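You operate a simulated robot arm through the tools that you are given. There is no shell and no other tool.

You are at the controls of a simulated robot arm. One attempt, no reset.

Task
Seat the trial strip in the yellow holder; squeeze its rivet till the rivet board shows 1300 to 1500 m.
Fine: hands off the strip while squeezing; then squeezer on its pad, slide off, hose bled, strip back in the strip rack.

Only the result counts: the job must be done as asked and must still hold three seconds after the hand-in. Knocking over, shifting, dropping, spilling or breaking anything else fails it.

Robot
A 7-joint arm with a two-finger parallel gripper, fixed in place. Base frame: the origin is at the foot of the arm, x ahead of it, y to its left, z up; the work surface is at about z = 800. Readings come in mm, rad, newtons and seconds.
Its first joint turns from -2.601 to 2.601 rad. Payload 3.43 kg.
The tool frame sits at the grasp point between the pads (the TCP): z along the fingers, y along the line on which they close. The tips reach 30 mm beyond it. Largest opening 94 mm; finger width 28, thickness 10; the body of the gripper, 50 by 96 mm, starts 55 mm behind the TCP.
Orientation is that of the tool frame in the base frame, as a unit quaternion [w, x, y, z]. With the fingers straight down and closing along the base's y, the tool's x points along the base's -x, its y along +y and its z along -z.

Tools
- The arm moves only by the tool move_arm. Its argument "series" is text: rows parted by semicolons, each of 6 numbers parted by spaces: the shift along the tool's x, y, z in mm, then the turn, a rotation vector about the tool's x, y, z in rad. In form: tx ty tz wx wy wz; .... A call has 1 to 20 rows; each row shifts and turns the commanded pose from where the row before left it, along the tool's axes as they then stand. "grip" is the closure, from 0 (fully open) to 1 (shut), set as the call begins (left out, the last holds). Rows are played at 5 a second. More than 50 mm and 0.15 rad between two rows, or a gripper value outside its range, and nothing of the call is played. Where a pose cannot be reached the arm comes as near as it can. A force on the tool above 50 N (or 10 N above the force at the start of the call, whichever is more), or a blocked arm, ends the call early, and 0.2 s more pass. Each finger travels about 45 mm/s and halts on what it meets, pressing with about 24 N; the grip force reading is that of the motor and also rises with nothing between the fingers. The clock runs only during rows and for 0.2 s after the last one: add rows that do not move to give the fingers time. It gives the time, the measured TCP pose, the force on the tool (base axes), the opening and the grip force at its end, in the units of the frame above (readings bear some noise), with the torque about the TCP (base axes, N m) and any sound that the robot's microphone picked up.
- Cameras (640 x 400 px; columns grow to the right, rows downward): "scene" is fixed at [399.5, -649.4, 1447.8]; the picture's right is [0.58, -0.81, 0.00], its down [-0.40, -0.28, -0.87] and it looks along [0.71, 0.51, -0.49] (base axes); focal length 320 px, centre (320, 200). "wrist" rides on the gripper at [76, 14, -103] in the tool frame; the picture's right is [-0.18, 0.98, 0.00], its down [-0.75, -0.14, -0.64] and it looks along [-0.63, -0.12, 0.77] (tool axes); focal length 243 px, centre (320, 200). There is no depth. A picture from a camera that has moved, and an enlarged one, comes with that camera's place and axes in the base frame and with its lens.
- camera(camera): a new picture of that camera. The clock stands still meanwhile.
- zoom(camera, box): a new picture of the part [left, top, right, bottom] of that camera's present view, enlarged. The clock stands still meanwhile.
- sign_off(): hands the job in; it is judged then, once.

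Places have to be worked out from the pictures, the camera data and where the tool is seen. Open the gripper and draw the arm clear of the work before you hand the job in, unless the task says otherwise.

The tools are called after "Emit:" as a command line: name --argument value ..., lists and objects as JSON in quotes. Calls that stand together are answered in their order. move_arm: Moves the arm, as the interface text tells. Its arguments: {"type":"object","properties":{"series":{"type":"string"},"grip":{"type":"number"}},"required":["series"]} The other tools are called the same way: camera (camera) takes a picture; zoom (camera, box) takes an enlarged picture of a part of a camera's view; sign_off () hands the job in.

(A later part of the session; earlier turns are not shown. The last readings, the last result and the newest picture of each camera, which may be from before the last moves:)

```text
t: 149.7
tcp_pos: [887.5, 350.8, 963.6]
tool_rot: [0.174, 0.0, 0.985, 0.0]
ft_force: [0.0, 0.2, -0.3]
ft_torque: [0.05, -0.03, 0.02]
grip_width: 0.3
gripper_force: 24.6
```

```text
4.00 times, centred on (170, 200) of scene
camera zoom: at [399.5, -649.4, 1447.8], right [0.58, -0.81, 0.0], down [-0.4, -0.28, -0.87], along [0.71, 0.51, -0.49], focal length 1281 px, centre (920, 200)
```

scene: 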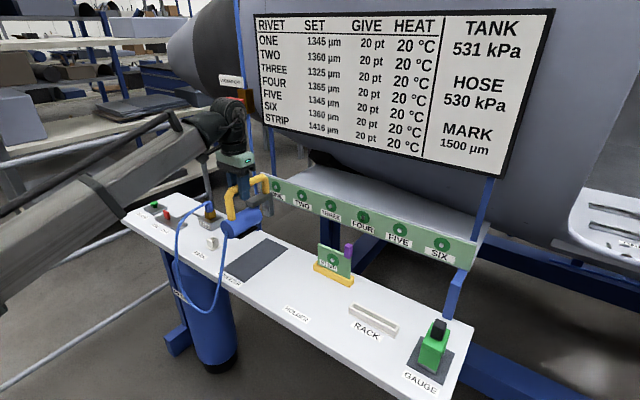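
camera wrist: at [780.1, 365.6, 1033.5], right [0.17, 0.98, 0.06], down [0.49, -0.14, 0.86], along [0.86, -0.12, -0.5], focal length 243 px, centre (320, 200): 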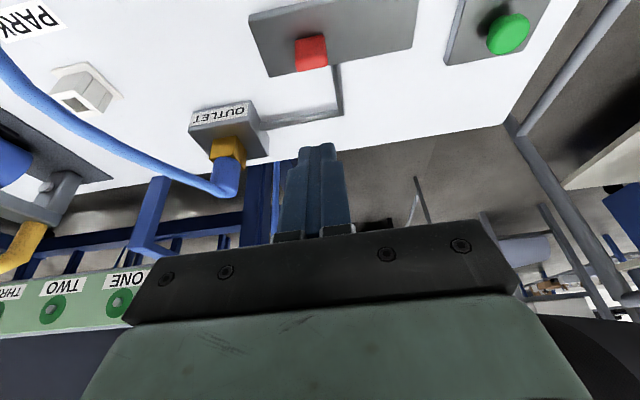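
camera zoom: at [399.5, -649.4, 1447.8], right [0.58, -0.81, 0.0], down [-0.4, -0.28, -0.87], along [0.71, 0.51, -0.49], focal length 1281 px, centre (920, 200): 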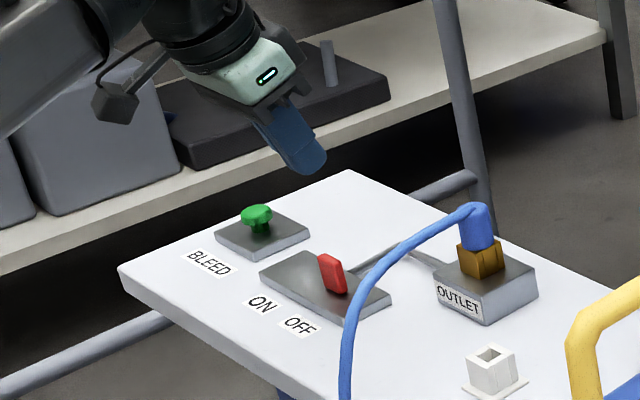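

The bleed re-measures at (906, 510–512, 828). I move over it while still high, then lower partway and look.

Emit:
move_arm --series "-0.6 4 0.2 0 0 0; -1.2 9 0.4 0 0 0; -1.8 14 0.6 0 0 0; -1.8 14 0.7 0 0 0; -1.8 14 0.7 0 0 0; -1.8 14 0.7 0 0 0; -1.8 14 0.7 0 0 0; -1.8 14 0.7 0 0 0; -1.8 14 0.7 0 0 0; -1.8 14 0.7 0 0 0; -1.8 14 0.7 0 0 0; -1.8 12 0.6 0 0 0; -1 7 0.4 0 0 0; -0.6 3 0.2 0 0 0; 1.4 0 3.8 0 0 0; 2.4 0 6.6 0 0 0; 2.7 0 7.5 0 0 0; 2.7 0 7.5 0 0 0; 2.4 0 6.6 0 0 0; 1.4 0 3.8 0 0 0"

Emit:
camera --camera "wrist"

Emit:
zoom --camera "scene" --box '[110, 150, 210, 235]'

```text
t: 153.9
tcp_pos: [908.7, 511.5, 923.1]
tool_rot: [0.174, 0.0, 0.985, -0.001]
ft_force: [-0.4, -0.2, -0.2]
ft_torque: [0.02, 0.0, 0.01]
grip_width: 0.2
gripper_force: 24.1
```

```text
taken
camera wrist: at [802.6, 526.9, 994.0], right [0.17, 0.98, 0.06], down [0.49, -0.14, 0.86], along [0.86, -0.12, -0.5], focal length 243 px, centre (320, 200)
```

wrist: 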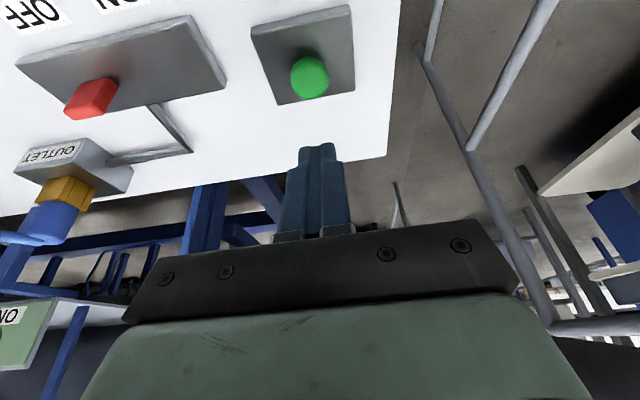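

```text
4.71 times, centred on (160, 192) of scene
camera zoom: at [399.5, -649.4, 1447.8], right [0.58, -0.81, 0.0], down [-0.4, -0.28, -0.87], along [0.71, 0.51, -0.49], focal length 1507 px, centre (1073, 235)
```

zoom: 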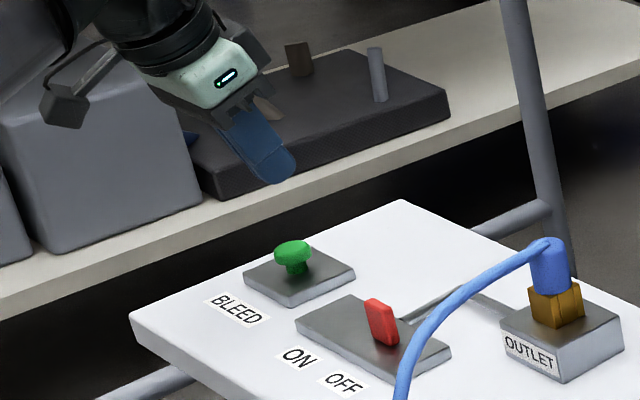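

Button at (907.4, 511, 828) and the TCP is above it. I lower 52 mm so the fingertip corner is a few mm above the button.

Emit:
move_arm --series "1.2 0 3.3 0 0 0; 2.4 0 6.6 0 0 0; 3 0 8.2 0 0 0; 3 0 8.2 0 0 0; 3 0 8.2 0 0 0; 2.7 0 7.5 0 0 0; 1.6 0 4.4 0 0 0; 0.9 0 2.5 0 0 0; 0 0 0 0 0 0"

Emit:
camera --camera "wrist"

Emit:
zoom --camera "scene" --box '[130, 170, 190, 220]'

```text
t: 155.9
tcp_pos: [907.9, 512.2, 871.6]
tool_rot: [0.175, 0.0, 0.985, 0.0]
ft_force: [-0.2, -0.6, 0.1]
ft_torque: [0.03, 0.0, -0.01]
grip_width: 0.0
gripper_force: 23.9
```

```text
taken
camera wrist: at [802.7, 526.9, 941.8], right [0.17, 0.98, 0.06], down [0.49, -0.14, 0.86], along [0.86, -0.12, -0.5], focal length 243 px, centre (320, 200)
```

wrist: 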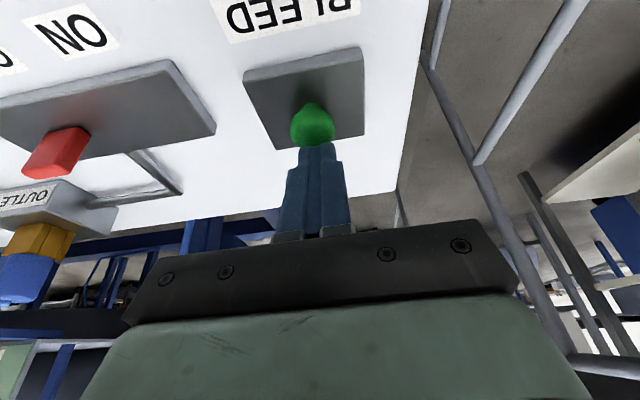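

```text
8.00 times, centred on (160, 195) of scene
camera zoom: at [399.5, -649.4, 1447.8], right [0.58, -0.81, 0.0], down [-0.4, -0.28, -0.87], along [0.71, 0.51, -0.49], focal length 2561 px, centre (1600, 240)
```

zoom: 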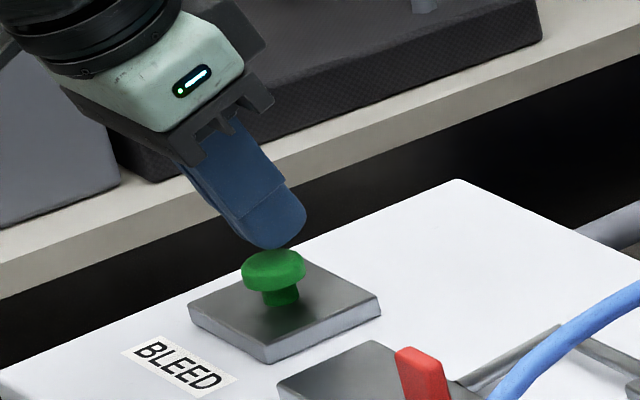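

Fingertip is directly over the button. I press down slowly, 9 mm.

Emit:
move_arm --series "0.51 0 1.41 0 0 0; 0.51 0 1.41 0 0 0; 0.51 0 1.41 0 0 0; 0.51 0 1.41 0 0 0; 0.51 0 1.41 0 0 0; 0.51 0 1.41 0 0 0"

Emit:
zoom --camera "scene" --box '[430, 10, 560, 180]'

Emit:
zoom --camera "scene" --box '[130, 170, 190, 220]'

```text
t: 157.3
tcp_pos: [909.8, 511.6, 862.1]
tool_rot: [0.175, 0.0, 0.985, -0.001]
ft_force: [0.3, -0.7, 1.8]
ft_torque: [-0.01, 0.0, -0.02]
grip_width: 0.0
gripper_force: 24.5
```

```text
2.35 times, centred on (495, 95) of scene
camera zoom: at [399.5, -649.4, 1447.8], right [0.58, -0.81, 0.0], down [-0.4, -0.28, -0.87], along [0.71, 0.51, -0.49], focal length 753 px, centre (-92, 447)
```

zoom: 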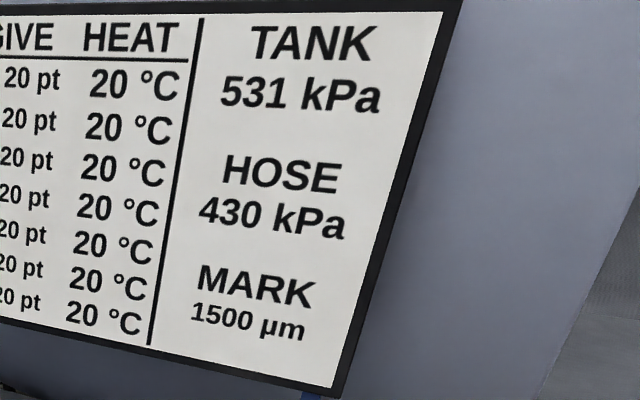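

```text
8.00 times, centred on (160, 195) of scene
camera zoom: at [399.5, -649.4, 1447.8], right [0.58, -0.81, 0.0], down [-0.4, -0.28, -0.87], along [0.71, 0.51, -0.49], focal length 2561 px, centre (1600, 240)
```

zoom: 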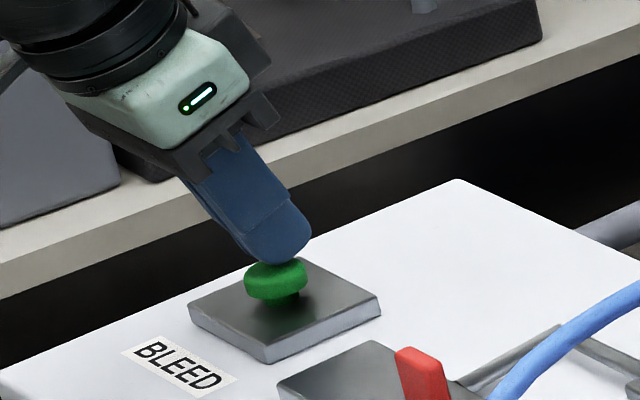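

The hose is bleeding (430 kPa). I press 1 mm more and hold.

Emit:
move_arm --series "0.34 0 0.94 0 0 0; 0 0 0 0 0 0; 0 0 0 0 0 0; 0 0 0 0 0 0; 0 0 0 0 0 0; 0 0 0 0 0 0; 0 0 0 0 0 0; 0 0 0 0 0 0; 0 0 0 0 0 0; 0 0 0 0 0 0; 0 0 0 0 0 0; 0 0 0 0 0 0; 0 0 0 0 0 0; 0 0 0 0 0 0; 0 0 0 0 0 0"

Emit:
zoom --camera "scene" --box '[430, 10, 560, 180]'

```text
t: 160.5
tcp_pos: [909.6, 511.7, 862.8]
tool_rot: [0.174, 0.001, 0.985, -0.001]
ft_force: [-0.1, -0.7, 2.6]
ft_torque: [0.0, 0.01, -0.02]
grip_width: 0.2
gripper_force: 24.1
heard: click
```

```text
2.35 times, centred on (495, 95) of scene
camera zoom: at [399.5, -649.4, 1447.8], right [0.58, -0.81, 0.0], down [-0.4, -0.28, -0.87], along [0.71, 0.51, -0.49], focal length 753 px, centre (-92, 447)
```

zoom: 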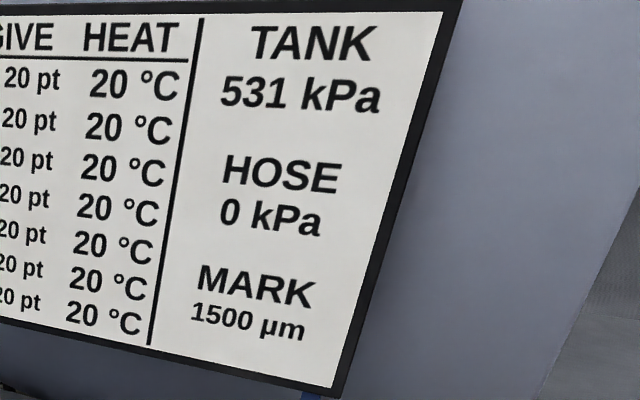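

Hose reads 0 kPa. I rise off the button.

Emit:
move_arm --series "-0.7 0 -1.9 0 0 0; -1.7 0 -4.7 0 0 0; -2.7 0 -7.5 0 0 0; -3.4 0 -9.4 0 0 0; -3.4 0 -9.4 0 0 0; -3.4 0 -9.4 0 0 0; -3.4 0 -9.4 0 0 0; -3.4 0 -9.4 0 0 0; -3.4 0 -9.4 0 0 0; -3.4 0 -9.4 0 0 0; -3.4 0 -9.4 0 0 0; -3.4 0 -9.4 0 0 0; -2.7 0 -7.5 0 0 0; -1.4 0 -3.8 0 0 0; 0 0 0 0 0 0"

Emit:
zoom --camera "scene" --box '[240, 0, 560, 190]'

Emit:
zoom --camera "scene" --box '[120, 180, 300, 290]'

```text
t: 163.7
tcp_pos: [909.9, 511.5, 979.9]
tool_rot: [0.175, 0.0, 0.985, -0.001]
ft_force: [0.8, -0.3, 0.0]
ft_torque: [-0.01, 0.01, -0.02]
grip_width: 0.0
gripper_force: 23.8
```

```text
2.00 times, centred on (400, 95) of scene
camera zoom: at [399.5, -649.4, 1447.8], right [0.58, -0.81, 0.0], down [-0.4, -0.28, -0.87], along [0.71, 0.51, -0.49], focal length 640 px, centre (160, 410)
```

zoom: 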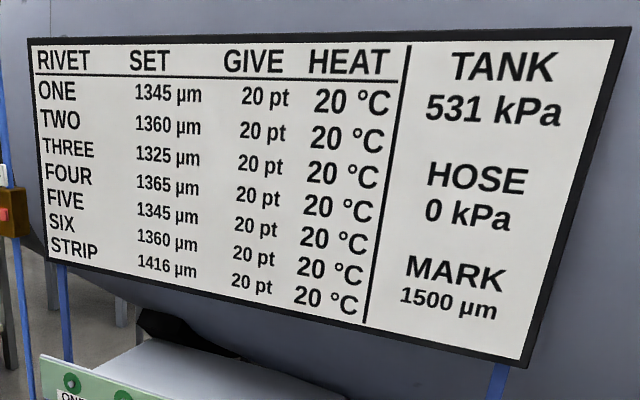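

```text
3.56 times, centred on (210, 235) of scene
camera zoom: at [399.5, -649.4, 1447.8], right [0.58, -0.81, 0.0], down [-0.4, -0.28, -0.87], along [0.71, 0.51, -0.49], focal length 1138 px, centre (711, 76)
```

zoom: 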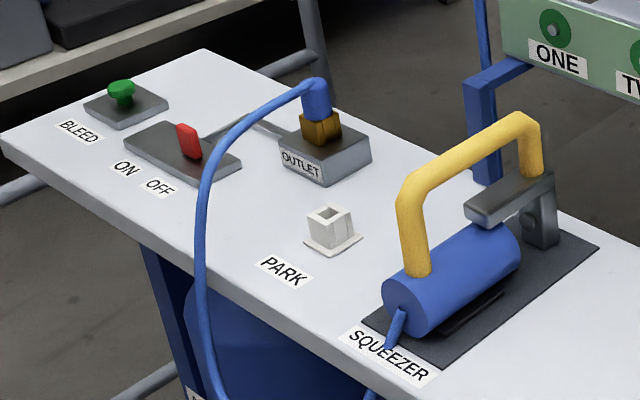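

Everything at this end is right: slide OFF, hose 0, squeezer on its pad, STRIP 1416. Now back for the strip: I lift and travel in -y at about z 1060, keeping the outward tilt.

Emit:
move_arm --series "3.6 -4 -12 0 0 0; 3.6 -8 -12 0 0 0; 3.6 -12 -12 0 0 0; 3.6 -16 -12 0 0 0; 3.6 -20 -12 0 0 0; 3.6 -24 -12 0 0 0; 3.6 -26 -12 0 0 0; 3.6 -26 -12 0 0 0; 0 -26 0 0 0 0; 0 -26 0 0 0 0; 0 -26 0 0 0 0; 0 -26 0 0 0 0; 0 -26 0 0 0 0; 0 -26 0 0 0 0; 0 -26 0 0 0 0; 0 -26 0 0 0 0; 0 -26 0 0 0 0; 0 -26 0 0 0 0; 0 -18 0 0 0 0; 0 -10 0 0 0 0" --grip 0.4

Emit:
move_arm --series "0 -5 0 0 0 0; 0 -12 0 0 0 0; 0 -18 0 0 0 0; 0 -24 0 0 0 0; 0 -24 0 0 0 0; 0 -24 0 0 0 0; 0 -24 0 0 0 0; 0 -24 0 0 0 0; 0 -24 0 0 0 0; 0 -24 0 0 0 0; 0 -24 0 0 0 0; 0 -24 0 0 0 0; 0 -24 0 0 0 0; 0 -24 0 0 0 0; 0 -24 0 0 0 0; 0 -24 0 0 0 0; 0 -24 0 0 0 0; 0 -18 0 0 0 0; 0 -10 0 0 0 0; 0 -5 0 0 0 0"

Emit:
camera --camera "scene"

Emit:
camera --camera "wrist"

```text
t: 167.9
tcp_pos: [848.3, 86.5, 1059.4]
tool_rot: [0.175, 0.0, 0.985, -0.001]
ft_force: [-0.2, 0.3, -0.7]
ft_torque: [-0.03, 0.0, 0.0]
grip_width: 56.5
gripper_force: 0.0
```

```text
t: 172.1
tcp_pos: [849.7, -317.6, 1060.7]
tool_rot: [0.174, 0.0, 0.985, -0.001]
ft_force: [0.0, 0.1, -0.6]
ft_torque: [-0.02, 0.01, 0.01]
grip_width: 56.5
gripper_force: 0.0
```

```text
taken
```

scene: 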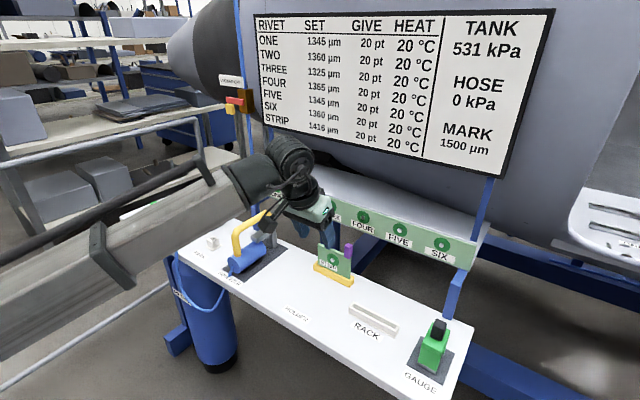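

```text
taken
camera wrist: at [743.2, -301.5, 1130.9], right [0.17, 0.98, 0.06], down [0.49, -0.14, 0.86], along [0.86, -0.12, -0.5], focal length 243 px, centre (320, 200)
```

wrist: 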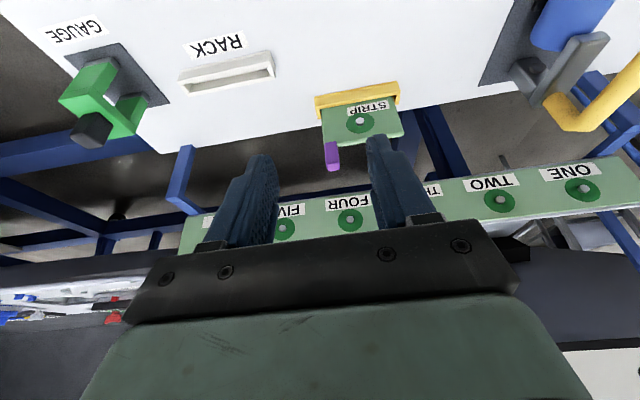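

The strip waits undisturbed. I move out to above its tab at about (993, -317, 1012).

Emit:
move_arm --series "-3 0 2.4 0 0 0; -6 0 5 0 0 0; -10 0 8 0 0 0; -12 0 9.6 0 0 0; -12 0 9.6 0 0 0; -12 0 9.6 0 0 0; -12 0 9.6 0 0 0; -12 0 9.6 0 0 0; -12 0 9.6 0 0 0; -12 0 9.6 0 0 0; -8 0 6.4 0 0 0; -5 0 4 0 0 0; -2 0 1.4 0 0 0; 0 0 0 0 0 0"

Emit:
zoom --camera "wrist" --box '[200, 0, 480, 240]'

Emit:
zoom --camera "scene" --box '[305, 200, 385, 290]'

```text
t: 175.1
tcp_pos: [990.8, -316.7, 1012.4]
tool_rot: [0.175, 0.0, 0.985, -0.001]
ft_force: [1.2, 0.4, -0.1]
ft_torque: [0.0, 0.0, 0.0]
grip_width: 56.3
gripper_force: 0.1
```

```text
1.67 times, centred on (340, 120) of wrist
camera zoom: at [885.1, -302.1, 1083.1], right [0.17, 0.98, 0.06], down [0.49, -0.14, 0.86], along [0.86, -0.12, -0.5], focal length 404 px, centre (287, 333)
```

zoom: 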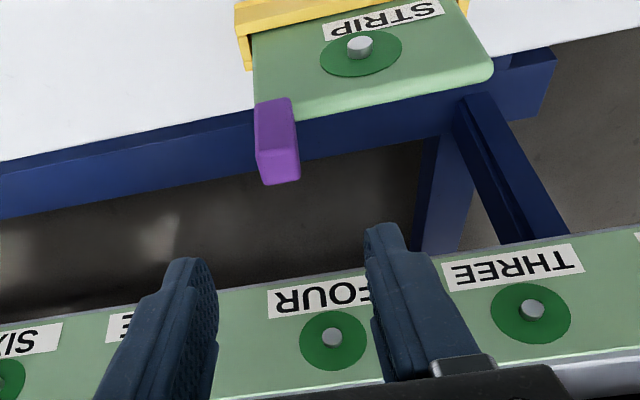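

```text
4.44 times, centred on (345, 245) of scene
camera zoom: at [399.5, -649.4, 1447.8], right [0.58, -0.81, 0.0], down [-0.4, -0.28, -0.87], along [0.71, 0.51, -0.49], focal length 1423 px, centre (209, 0)
```

zoom: 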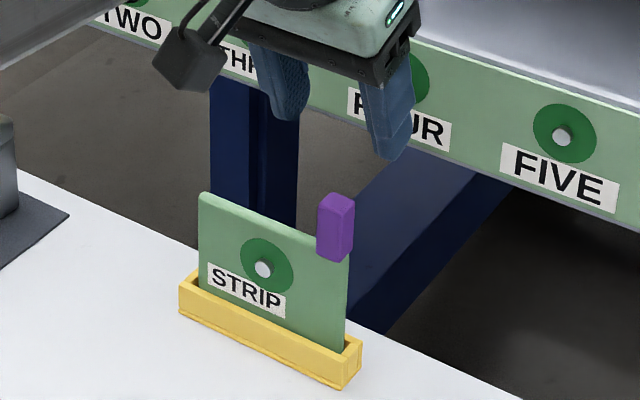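

Tab measures at (998.5, -316), as when I released it. I lower to TCP z ≈ 934 around the tab.

Emit:
move_arm --series "1 0.4 3 0 0 0; 2.4 0 7 0 0 0; 3.2 0 9.4 0 0 0; 3.2 0 9.4 0 0 0; 3.2 0 9.4 0 0 0; 3.2 0 9.4 0 0 0; 3.2 0 9.4 0 0 0; 2.7 0 8 0 0 0; 1.7 0 5 0 0 0; 1 0 3 0 0 0; 0.4 0 1.3 0 0 0; 0 0 0 0 0 0"

Emit:
zoom --camera "wrist" --box '[200, 0, 480, 240]'

Emit:
zoom --camera "scene" --box '[310, 225, 374, 289]'

```text
t: 177.7
tcp_pos: [993.6, -315.6, 933.3]
tool_rot: [0.175, 0.001, 0.985, -0.001]
ft_force: [0.2, 0.6, -0.1]
ft_torque: [0.01, 0.01, 0.0]
grip_width: 56.3
gripper_force: 0.0
```

```text
1.67 times, centred on (340, 120) of wrist
camera zoom: at [887.8, -301.2, 1004.1], right [0.17, 0.98, 0.06], down [0.49, -0.14, 0.86], along [0.86, -0.12, -0.5], focal length 404 px, centre (287, 333)
```

zoom: 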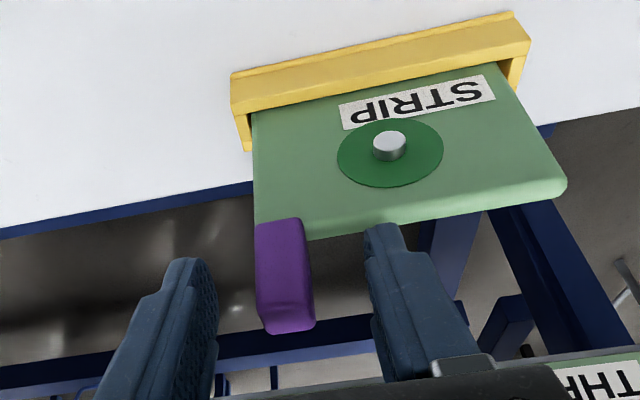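

```text
6.25 times, centred on (342, 257) of scene
camera zoom: at [399.5, -649.4, 1447.8], right [0.58, -0.81, 0.0], down [-0.4, -0.28, -0.87], along [0.71, 0.51, -0.49], focal length 2001 px, centre (182, -156)
```

zoom: 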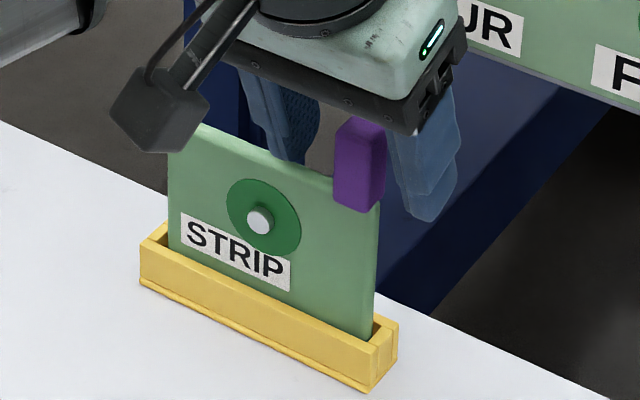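

Positioned as at release. I close on the tab.

Emit:
move_arm --series "0 0 0 0 0 0; 0 0 0 0 0 0; 0 0 0 0 0 0; 0 0 0 0 0 0; 0 0 0 0 0 0; 0 0 0 0 0 0; 0 0 0 0 0 0" --grip 1

Emit:
zoom --camera "wrist" --box '[200, 0, 480, 240]'

```text
t: 179.3
tcp_pos: [994.1, -315.5, 934.3]
tool_rot: [0.175, 0.0, 0.984, 0.0]
ft_force: [3.4, -0.9, 17.3]
ft_torque: [0.0, -0.46, -0.09]
grip_width: 17.4
gripper_force: 23.8
```

```text
1.67 times, centred on (340, 120) of wrist
camera zoom: at [887.6, -301.1, 1005.1], right [0.17, 0.98, 0.06], down [0.48, -0.14, 0.86], along [0.86, -0.12, -0.5], focal length 404 px, centre (287, 333)
```

zoom: 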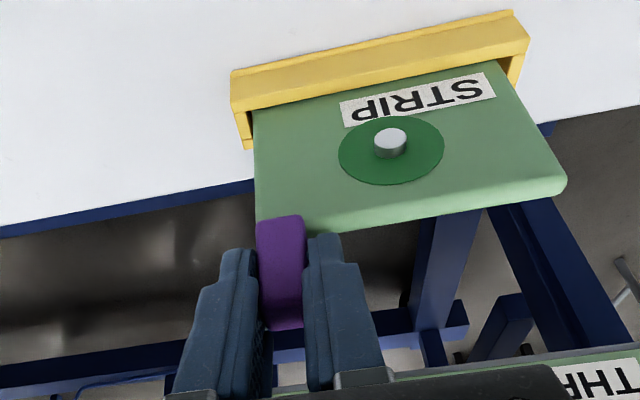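

Gripped at 17.4 mm. I lift the strip straight up 62 mm.

Emit:
move_arm --series "-0.5 0 -1.4 0 0 0; -1 0 -2.8 0 0 0; -1.7 0 -4.7 0 0 0; -2.4 0 -6.6 0 0 0; -2.7 0 -7.5 0 0 0; -2.7 0 -7.5 0 0 0; -2.7 0 -7.5 0 0 0; -2.7 0 -7.5 0 0 0; -2.4 0 -6.6 0 0 0; -1.4 0 -3.8 0 0 0; -0.7 0 -1.9 0 0 0; 0 0 0 0 0 0; 0 0 0 0 0 0"

Emit:
camera --camera "wrist"

Emit:
zoom --camera "scene" --box '[290, 210, 400, 300]'

```text
t: 182.1
tcp_pos: [993.9, -316.3, 996.1]
tool_rot: [0.175, -0.001, 0.985, -0.001]
ft_force: [-0.9, 0.3, -1.2]
ft_torque: [-0.05, 0.01, 0.02]
grip_width: 17.5
gripper_force: 23.9
```

```text
taken
camera wrist: at [888.1, -300.8, 1066.4], right [0.17, 0.98, 0.06], down [0.49, -0.14, 0.86], along [0.86, -0.12, -0.5], focal length 243 px, centre (320, 200)
```

wrist: 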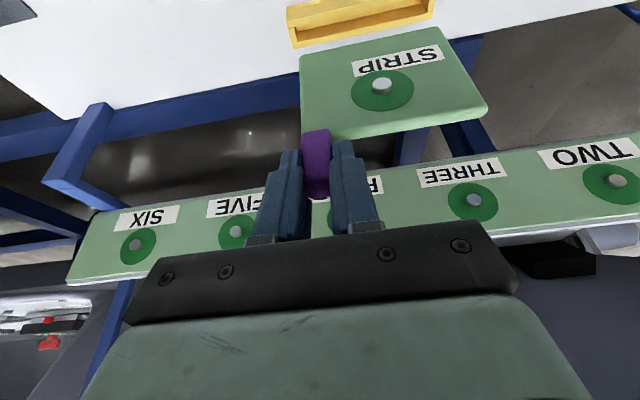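

```text
4.44 times, centred on (345, 255) of scene
camera zoom: at [399.5, -649.4, 1447.8], right [0.58, -0.81, 0.0], down [-0.4, -0.28, -0.87], along [0.71, 0.51, -0.49], focal length 1423 px, centre (209, -44)
```

zoom: 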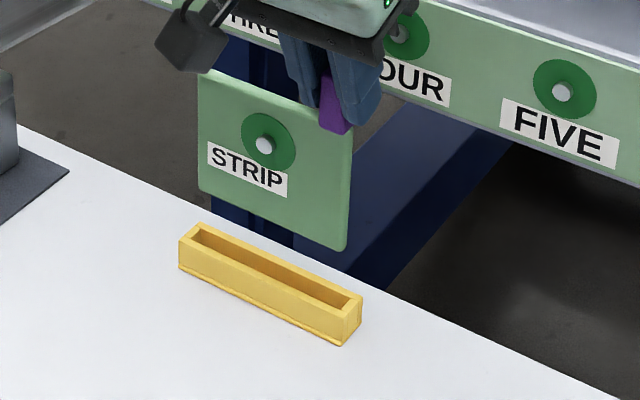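

Strip lifted cleanly. I carry it back over the rack: TCP toward (914.5, -487, 996), keeping the path well above everything.

Emit:
move_arm --series "1 -2.5 -0.4 0 0 0; 2.5 -6 -0.9 0 0 0; 4 -9.5 -1.5 0 0 0; 4.7 -10.8 -1.7 0 0 0; 4.7 -10.8 -1.7 0 0 0; 4.7 -10.8 -1.7 0 0 0; 4.7 -10.8 -1.7 0 0 0; 4.7 -10.8 -1.7 0 0 0; 4.7 -10.8 -1.7 0 0 0; 4.7 -10.8 -1.7 0 0 0; 4.7 -10.8 -1.7 0 0 0; 4.7 -10.8 -1.7 0 0 0; 4.7 -10.8 -1.7 0 0 0; 4.7 -10.8 -1.7 0 0 0; 4.7 -10.8 -1.7 0 0 0; 3.5 -8 -1.3 0 0 0; 1.8 -4 -0.7 0 0 0; 0.9 -2 -0.3 0 0 0; 0 0 0 0 0 0; 0 0 0 0 0 0"

Emit:
zoom --camera "wrist" --box '[270, 0, 470, 110]'

Emit:
zoom --camera "scene" --box '[335, 265, 425, 345]'

```text
t: 186.3
tcp_pos: [918.3, -477.8, 994.4]
tool_rot: [0.175, 0.0, 0.985, -0.001]
ft_force: [0.0, -0.7, -1.1]
ft_torque: [-0.04, 0.01, -0.01]
grip_width: 17.5
gripper_force: 23.4
```

```text
3.20 times, centred on (370, 55) of wrist
camera zoom: at [812.8, -462.7, 1065.4], right [0.17, 0.98, 0.06], down [0.49, -0.14, 0.86], along [0.86, -0.12, -0.5], focal length 776 px, centre (160, 664)
```

zoom: 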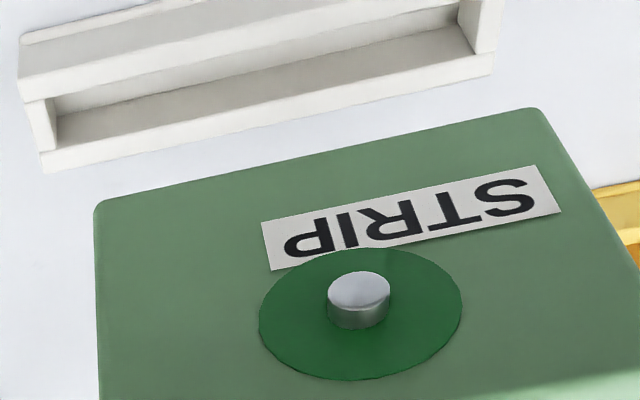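

```text
5.00 times, centred on (380, 305) of scene
camera zoom: at [399.5, -649.4, 1447.8], right [0.58, -0.81, 0.0], down [-0.4, -0.28, -0.87], along [0.71, 0.51, -0.49], focal length 1601 px, centre (20, -325)
```

zoom: 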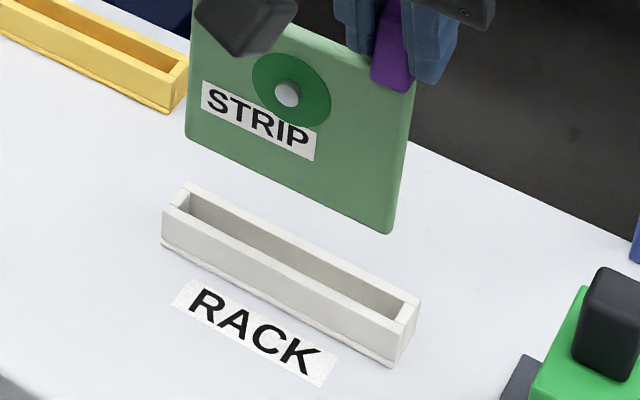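

I'm still about 9 mm short in y and 4 mm in x. I make that correction and take tight zooms of both rack ends.

Emit:
move_arm --series "0.9 -2.2 -0.3 0 0 0; 1 -2.4 -0.4 0 0 0; 1 -2.4 -0.4 0 0 0; 0.9 -2 -0.3 0 0 0; 0 0 0 0 0 0; 0 0 0 0 0 0"

Emit:
zoom --camera "wrist" --box '[280, 0, 360, 60]'

Emit:
zoom --camera "wrist" --box '[370, 0, 450, 60]'

Emit:
zoom --camera "scene" --box '[352, 295, 382, 325]'

Emit:
zoom --camera "scene" --box '[378, 305, 412, 342]'

```text
t: 187.7
tcp_pos: [915.2, -485.7, 996.1]
tool_rot: [0.175, 0.0, 0.985, -0.001]
ft_force: [-0.1, -0.1, -0.7]
ft_torque: [-0.03, 0.06, -0.02]
grip_width: 17.5
gripper_force: 23.6
```

```text
6.67 times, centred on (320, 30) of wrist
camera zoom: at [809.2, -470.0, 1066.0], right [0.17, 0.98, 0.06], down [0.49, -0.14, 0.86], along [0.86, -0.12, -0.5], focal length 1618 px, centre (320, 1333)
```

zoom: 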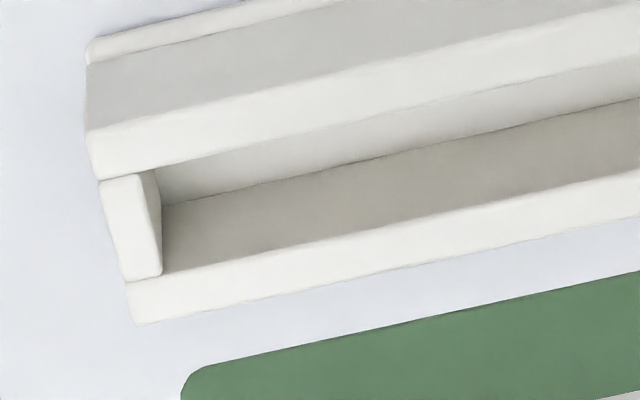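

```text
6.67 times, centred on (410, 30) of wrist
camera zoom: at [809.2, -470.0, 1066.0], right [0.17, 0.98, 0.06], down [0.49, -0.14, 0.86], along [0.86, -0.12, -0.5], focal length 1618 px, centre (-280, 1333)
```

zoom: 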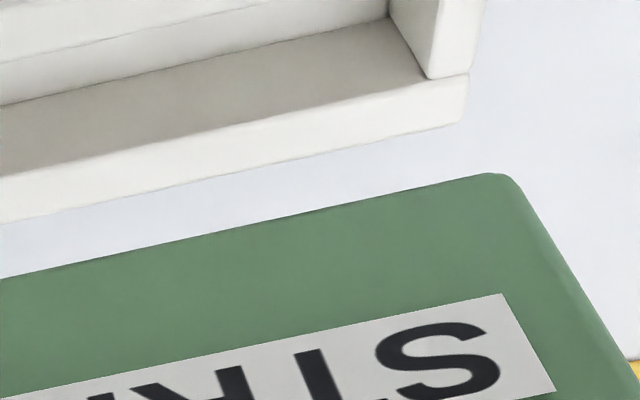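

```text
13.33 times, centred on (367, 310) of scene
camera zoom: at [399.5, -649.4, 1447.8], right [0.58, -0.81, 0.0], down [-0.4, -0.28, -0.87], along [0.71, 0.51, -0.49], focal length 4269 px, centre (-307, -1267)
```

zoom: 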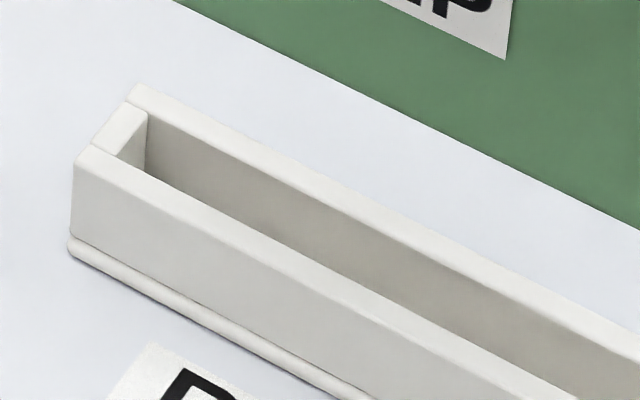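

```text
10.81 times, centred on (395, 324) of scene
camera zoom: at [399.5, -649.4, 1447.8], right [0.58, -0.81, 0.0], down [-0.4, -0.28, -0.87], along [0.71, 0.51, -0.49], focal length 3461 px, centre (-491, -1135)
```

zoom: 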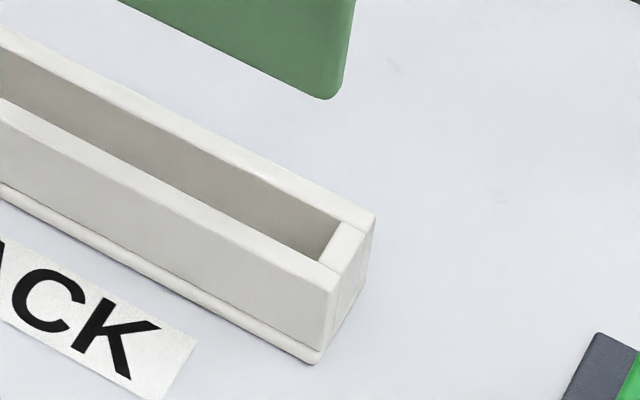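

The strip and rack are parallel. The two views give the strip about 41 mm above the rim, needing roughly -3 mm in x and -1.2 mm in y. I correct and lower 34 mm to hover just over the rim.

Emit:
move_arm --series "1.4 -0.6 -0.5 0 0 0; 1.4 -0.6 -0.5 0 0 0; 1 0 2.8 0 0 0; 1.7 0 4.7 0 0 0; 1.7 0 4.7 0 0 0; 1.7 0 4.7 0 0 0; 1.7 0 4.7 0 0 0; 1.7 0 4.7 0 0 0; 1.4 0 3.8 0 0 0; 0.7 0 1.9 0 0 0; 0 0 0 0 0 0; 0 0 0 0 0 0"

Emit:
zoom --camera "wrist" --box '[280, 10, 360, 70]'

Emit:
zoom --camera "wrist" --box '[380, 0, 460, 60]'

Emit:
zoom --camera "scene" --box '[345, 295, 375, 322]'

Emit:
zoom --camera "scene" --box '[380, 310, 410, 342]'

```text
t: 190.3
tcp_pos: [911.9, -488.3, 960.9]
tool_rot: [0.174, 0.0, 0.985, 0.0]
ft_force: [-0.2, 1.3, -1.7]
ft_torque: [-0.03, 0.02, 0.02]
grip_width: 17.7
gripper_force: 24.3
```

```text
6.67 times, centred on (320, 40) of wrist
camera zoom: at [806.1, -472.4, 1031.1], right [0.17, 0.98, 0.06], down [0.49, -0.14, 0.86], along [0.86, -0.12, -0.5], focal length 1618 px, centre (320, 1267)
```

zoom: 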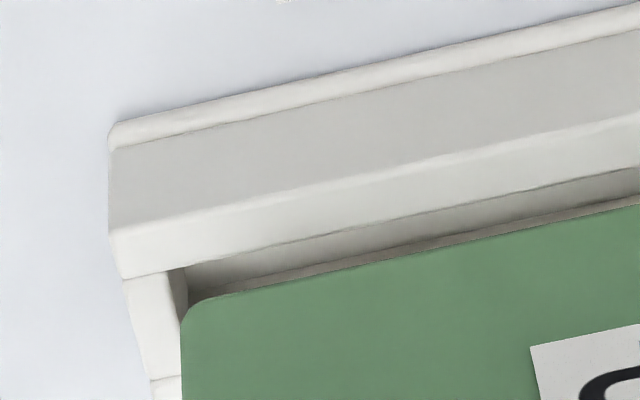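

```text
6.67 times, centred on (420, 30) of wrist
camera zoom: at [806.1, -472.4, 1031.1], right [0.17, 0.98, 0.06], down [0.49, -0.14, 0.86], along [0.86, -0.12, -0.5], focal length 1618 px, centre (-347, 1333)
```

zoom: 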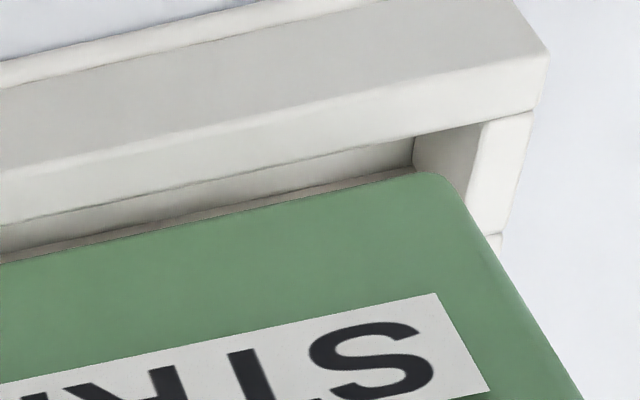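

```text
14.81 times, centred on (360, 308) of scene
camera zoom: at [399.5, -649.4, 1447.8], right [0.58, -0.81, 0.0], down [-0.4, -0.28, -0.87], along [0.71, 0.51, -0.49], focal length 4743 px, centre (-273, -1407)
```

zoom: 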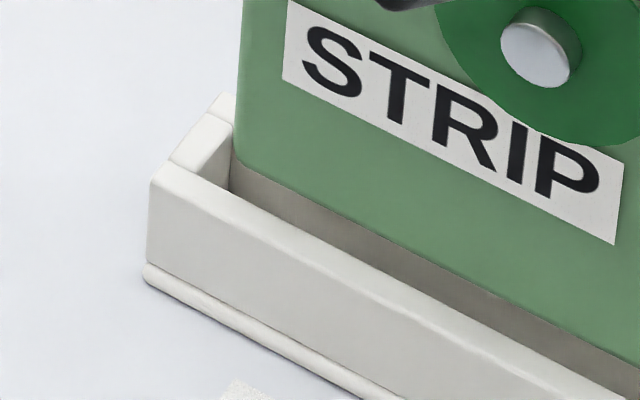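

```text
12.50 times, centred on (395, 326) of scene
camera zoom: at [399.5, -649.4, 1447.8], right [0.58, -0.81, 0.0], down [-0.4, -0.28, -0.87], along [0.71, 0.51, -0.49], focal length 4002 px, centre (-618, -1375)
```

zoom: 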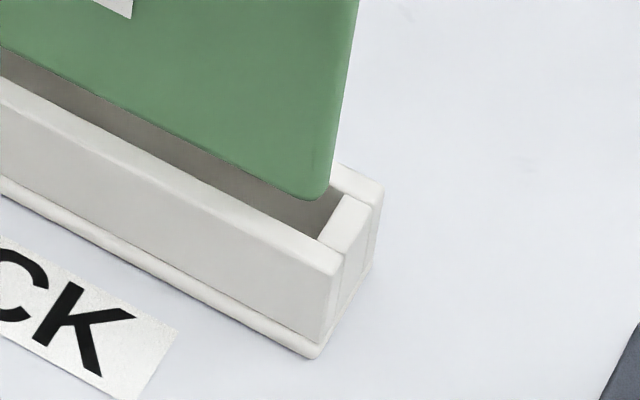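

Hovering ~6 mm over the rim, the strip is about 1.5 mm too far toward -y. I shift (+0.5, +1.5) and lower 10 mm slowly.

Emit:
move_arm --series "-0.47 0.8 0.17 0 0 0; 0 0.7 0 0 0 0; 0 0 0 0 0 0; 0.51 0 1.41 0 0 0; 0.51 0 1.41 0 0 0; 0.51 0 1.41 0 0 0; 0.51 0 1.41 0 0 0; 0.51 0 1.41 0 0 0; 0.51 0 1.41 0 0 0; 0.34 0 0.94 0 0 0; 0 0 0 0 0 0"

Emit:
zoom --camera "wrist" --box '[270, 0, 470, 110]'

Emit:
zoom --camera "scene" --box '[340, 285, 410, 345]'

```text
t: 192.7
tcp_pos: [913.3, -485.5, 950.1]
tool_rot: [0.174, 0.0, 0.985, -0.001]
ft_force: [0.2, 0.7, -1.3]
ft_torque: [-0.08, 0.03, 0.0]
grip_width: 17.5
gripper_force: 23.9
```

```text
3.20 times, centred on (370, 55) of wrist
camera zoom: at [806.9, -470.8, 1021.1], right [0.17, 0.98, 0.06], down [0.49, -0.14, 0.86], along [0.86, -0.12, -0.5], focal length 776 px, centre (160, 664)
```

zoom: 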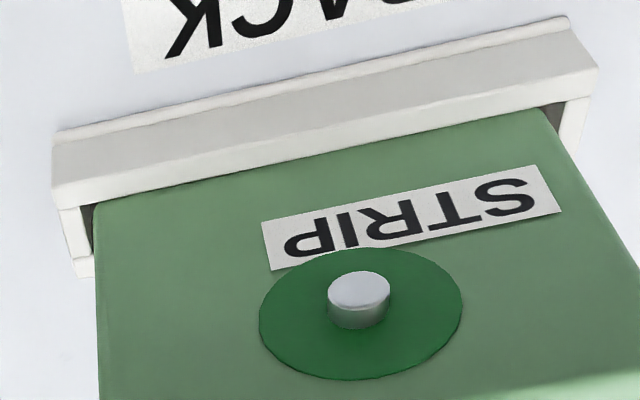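

```text
6.67 times, centred on (375, 315) of scene
camera zoom: at [399.5, -649.4, 1447.8], right [0.58, -0.81, 0.0], down [-0.4, -0.28, -0.87], along [0.71, 0.51, -0.49], focal length 2134 px, centre (-47, -567)
```

zoom: 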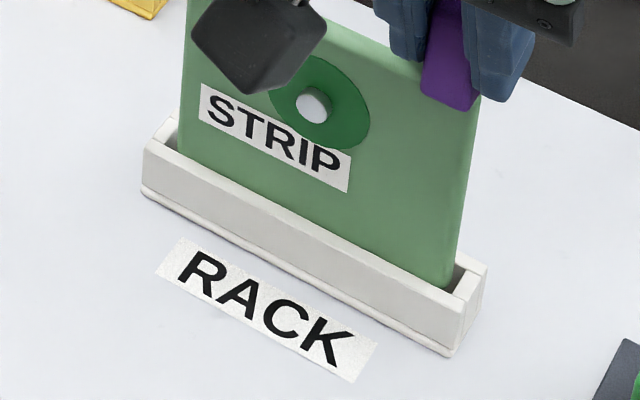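

The strip is entering the rack slot with no side force. I continue down 10 mm in small steps.

Emit:
move_arm --series "0.34 0 0.94 0 0 0; 0.34 0 0.94 0 0 0; 0.34 0 0.94 0 0 0; 0.34 0 0.94 0 0 0; 0.34 0 0.94 0 0 0; 0.34 0 0.94 0 0 0; 0.34 0 0.94 0 0 0; 0.34 0 0.94 0 0 0; 0.34 0 0.94 0 0 0; 0.34 0 0.94 0 0 0; 0 0 0 0 0 0"

```text
t: 195.1
tcp_pos: [913.7, -487.0, 942.1]
tool_rot: [0.175, 0.0, 0.985, -0.001]
ft_force: [3.3, -0.2, -0.4]
ft_torque: [-0.02, -0.35, -0.13]
grip_width: 17.5
gripper_force: 24.4
```

Slight +3.3 N in x again (near wall), so I ease +0.8 mm in x and lower 5 mm.

Emit:
move_arm --series "-0.75 0 0.27 0 0 0; 0.34 0 0.94 0 0 0; 0.34 0 0.94 0 0 0; 0.34 0 0.94 0 0 0; 0.34 0 0.94 0 0 0; 0.34 0 0.94 0 0 0; 0 0 0 0 0 0"

```text
t: 196.7
tcp_pos: [913.7, -486.3, 937.9]
tool_rot: [0.175, 0.0, 0.985, -0.001]
ft_force: [-0.1, 0.1, -1.2]
ft_torque: [-0.06, 0.03, -0.02]
grip_width: 17.8
gripper_force: 23.7
```

Free again at z ≈ 938. I lower the last few mm to floor contact.

Emit:
move_arm --series "0.34 0 0.94 0 0 0; 0.34 0 0.94 0 0 0; 0 0 0 0 0 0"

Emit:
zoom --camera "scene" --box '[340, 275, 410, 345]'

```text
t: 197.5
tcp_pos: [913.5, -486.7, 934.7]
tool_rot: [0.175, 0.0, 0.985, -0.001]
ft_force: [0.0, -0.5, -0.8]
ft_torque: [-0.01, 0.02, 0.0]
grip_width: 17.7
gripper_force: 24.6
```

```text
5.71 times, centred on (375, 310) of scene
camera zoom: at [399.5, -649.4, 1447.8], right [0.58, -0.81, 0.0], down [-0.4, -0.28, -0.87], along [0.71, 0.51, -0.49], focal length 1829 px, centre (6, -429)
```

zoom: 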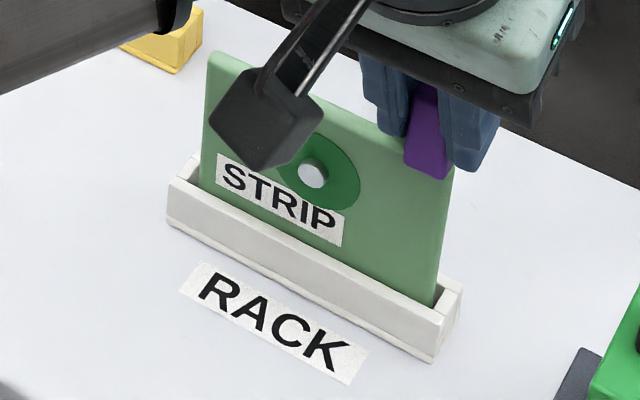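

Emit:
move_arm --series "0.34 0 0.94 0 0 0; 0.34 0 0.94 0 0 0; 0 0 0 0 0 0"

```text
t: 198.3
tcp_pos: [914.5, -486.9, 934.5]
tool_rot: [0.177, 0.001, 0.984, -0.001]
ft_force: [-1.8, -2.8, 19.3]
ft_torque: [0.02, 0.18, -0.03]
grip_width: 17.5
gripper_force: 23.4
```

Floor contact at 19 N: the strip is down. I ease 0.8 mm up, verify it looks seated, then open.

Emit:
move_arm --series "-0.27 0 -0.75 0 0 0; 0 0 0 0 0 0"

Emit:
zoom --camera "scene" --box '[340, 275, 410, 345]'

Emit:
zoom --camera "wrist" --box '[260, 0, 480, 150]'

```text
t: 198.9
tcp_pos: [914.2, -486.3, 934.6]
tool_rot: [0.176, 0.0, 0.984, -0.001]
ft_force: [2.8, -3.2, 15.9]
ft_torque: [-0.05, -0.41, -0.08]
grip_width: 17.5
gripper_force: 24.1
```

```text
5.71 times, centred on (375, 310) of scene
camera zoom: at [399.5, -649.4, 1447.8], right [0.58, -0.81, 0.0], down [-0.4, -0.28, -0.87], along [0.71, 0.51, -0.49], focal length 1829 px, centre (6, -429)
```

zoom: 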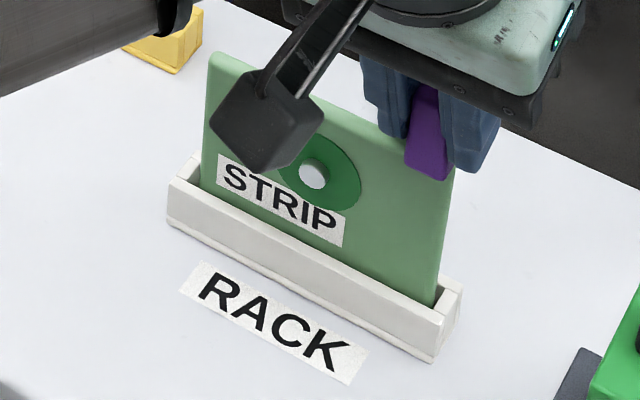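

```text
2.67 times, centred on (370, 75) of wrist
camera zoom: at [807.7, -471.2, 1005.2], right [0.17, 0.98, 0.06], down [0.49, -0.14, 0.86], along [0.86, -0.12, -0.5], focal length 647 px, centre (187, 533)
```

zoom: 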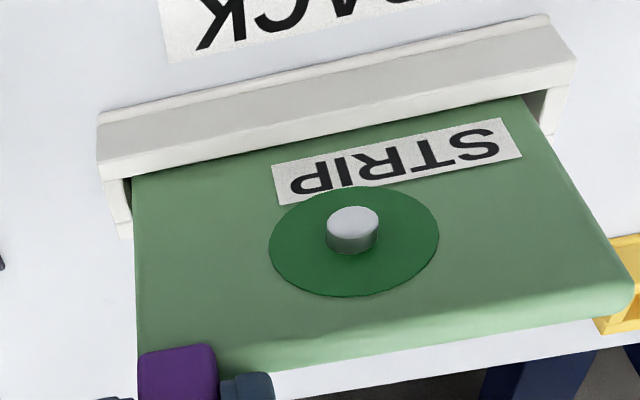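

The strip sits down in the rack slot, level. I open the fingers to release it.

Emit:
move_arm --series "0 0 0 0 0 0; 0 0 0 0 0 0; 0 0 0 0 0 0; 0 0 0 0 0 0; 0 0 0 0 0 0" --grip 0.4

Emit:
zoom --camera "scene" --box '[340, 275, 410, 345]'

Emit:
zoom --camera "wrist" --box '[200, 0, 480, 240]'

```text
t: 200.1
tcp_pos: [913.7, -486.6, 934.5]
tool_rot: [0.176, 0.0, 0.984, -0.001]
ft_force: [0.4, -0.1, -0.4]
ft_torque: [-0.01, 0.0, 0.0]
grip_width: 56.3
gripper_force: 0.0
```

```text
5.71 times, centred on (375, 310) of scene
camera zoom: at [399.5, -649.4, 1447.8], right [0.58, -0.81, 0.0], down [-0.4, -0.28, -0.87], along [0.71, 0.51, -0.49], focal length 1829 px, centre (6, -429)
```

zoom: 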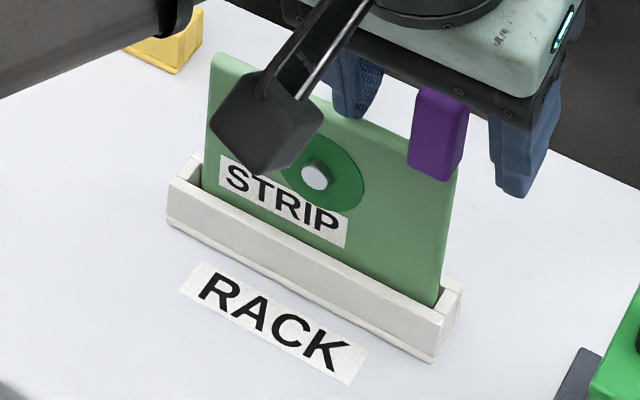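

```text
1.67 times, centred on (340, 120) of wrist
camera zoom: at [807.6, -471.3, 1004.6], right [0.17, 0.98, 0.06], down [0.49, -0.14, 0.86], along [0.86, -0.12, -0.5], focal length 404 px, centre (287, 333)
```

zoom: 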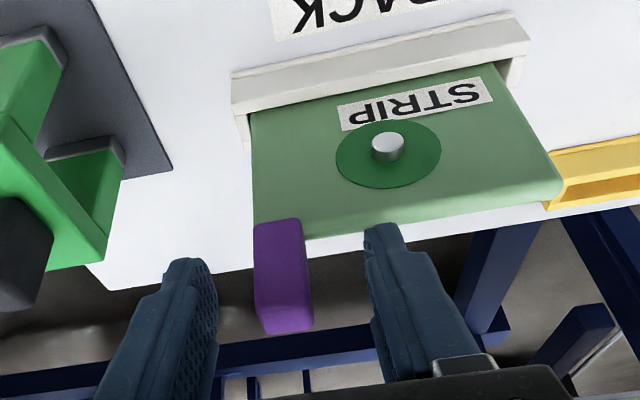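

Released and standing. I rise straight up, then retreat, and level the tool with the gripper open.

Emit:
move_arm --series "-0.7 0 -1.9 0 0 0; -1.7 0 -4.7 0 0 0; -2.7 0 -7.5 0 0 0; -3.4 0 -9.4 0 0 0; -3.4 0 -9.4 0 0 0; -3.4 0 -9.4 0 0 0; -3.4 0 -9.4 0 0 0; -3.4 0 -9.4 0 0 0; -3.4 0 -9.4 0 0 0; -3.4 0 -9.4 0 0 0; -3.4 0 -9.4 0 0 0; -2.7 0 -7.5 0 0 0; -1.4 0 -3.8 0 0 0; 0 0 0 0 0 0"

Emit:
move_arm --series "4 1 -4 0 0 0; 8 3 -6 0 0 0; 10 5 -8 0 0 0; 12 8 -9 0 0 0; 12 10 -9 0 0 0; 12 10 -9 0 0 0; 12 10 -9 0 0 0; 12 10 -9 0 0 0; 10 8 -7 0 0 0; 6 5 -4 0 0 0; 3 2 -2 0 0 0; 0 0 0 0 0.05 0; 0 0 0 0 0.08 0; 0 0 0 0 0.09 0; 0 0 0 0 0.08 0; 0 0 0 0 0.05 0; 0 0 0 0 0 0" --grip 0

Emit:
camera --camera "scene"

Emit:
zoom --camera "scene" --box '[330, 270, 420, 345]'

```text
t: 203.1
tcp_pos: [914.5, -485.6, 1041.4]
tool_rot: [0.175, 0.0, 0.985, -0.001]
ft_force: [0.1, -0.4, 0.3]
ft_torque: [0.03, 0.0, -0.01]
grip_width: 56.2
gripper_force: 0.0
```

```text
t: 206.7
tcp_pos: [794.6, -413.9, 1078.0]
tool_rot: [-0.001, 0.0, 1.0, 0.0]
ft_force: [-0.6, 0.1, -0.1]
ft_torque: [-0.01, 0.01, 0.01]
grip_width: 94.1
gripper_force: 0.1
```

```text
taken
```

scene: 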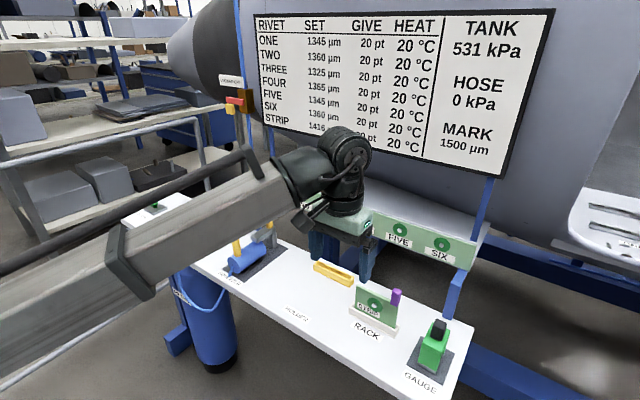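

```text
5.33 times, centred on (375, 308) of scene
camera zoom: at [399.5, -649.4, 1447.8], right [0.58, -0.81, 0.0], down [-0.4, -0.28, -0.87], along [0.71, 0.51, -0.49], focal length 1707 px, centre (27, -373)
```

zoom: 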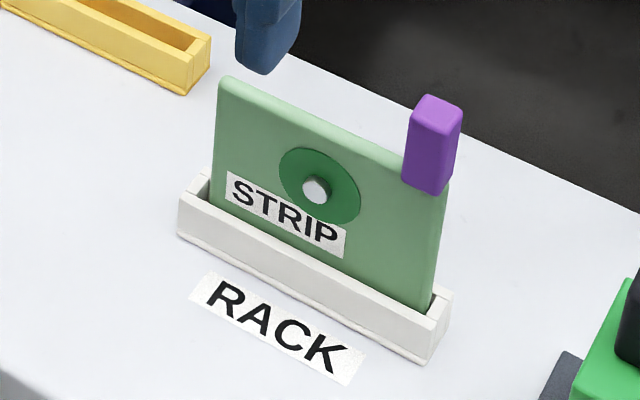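

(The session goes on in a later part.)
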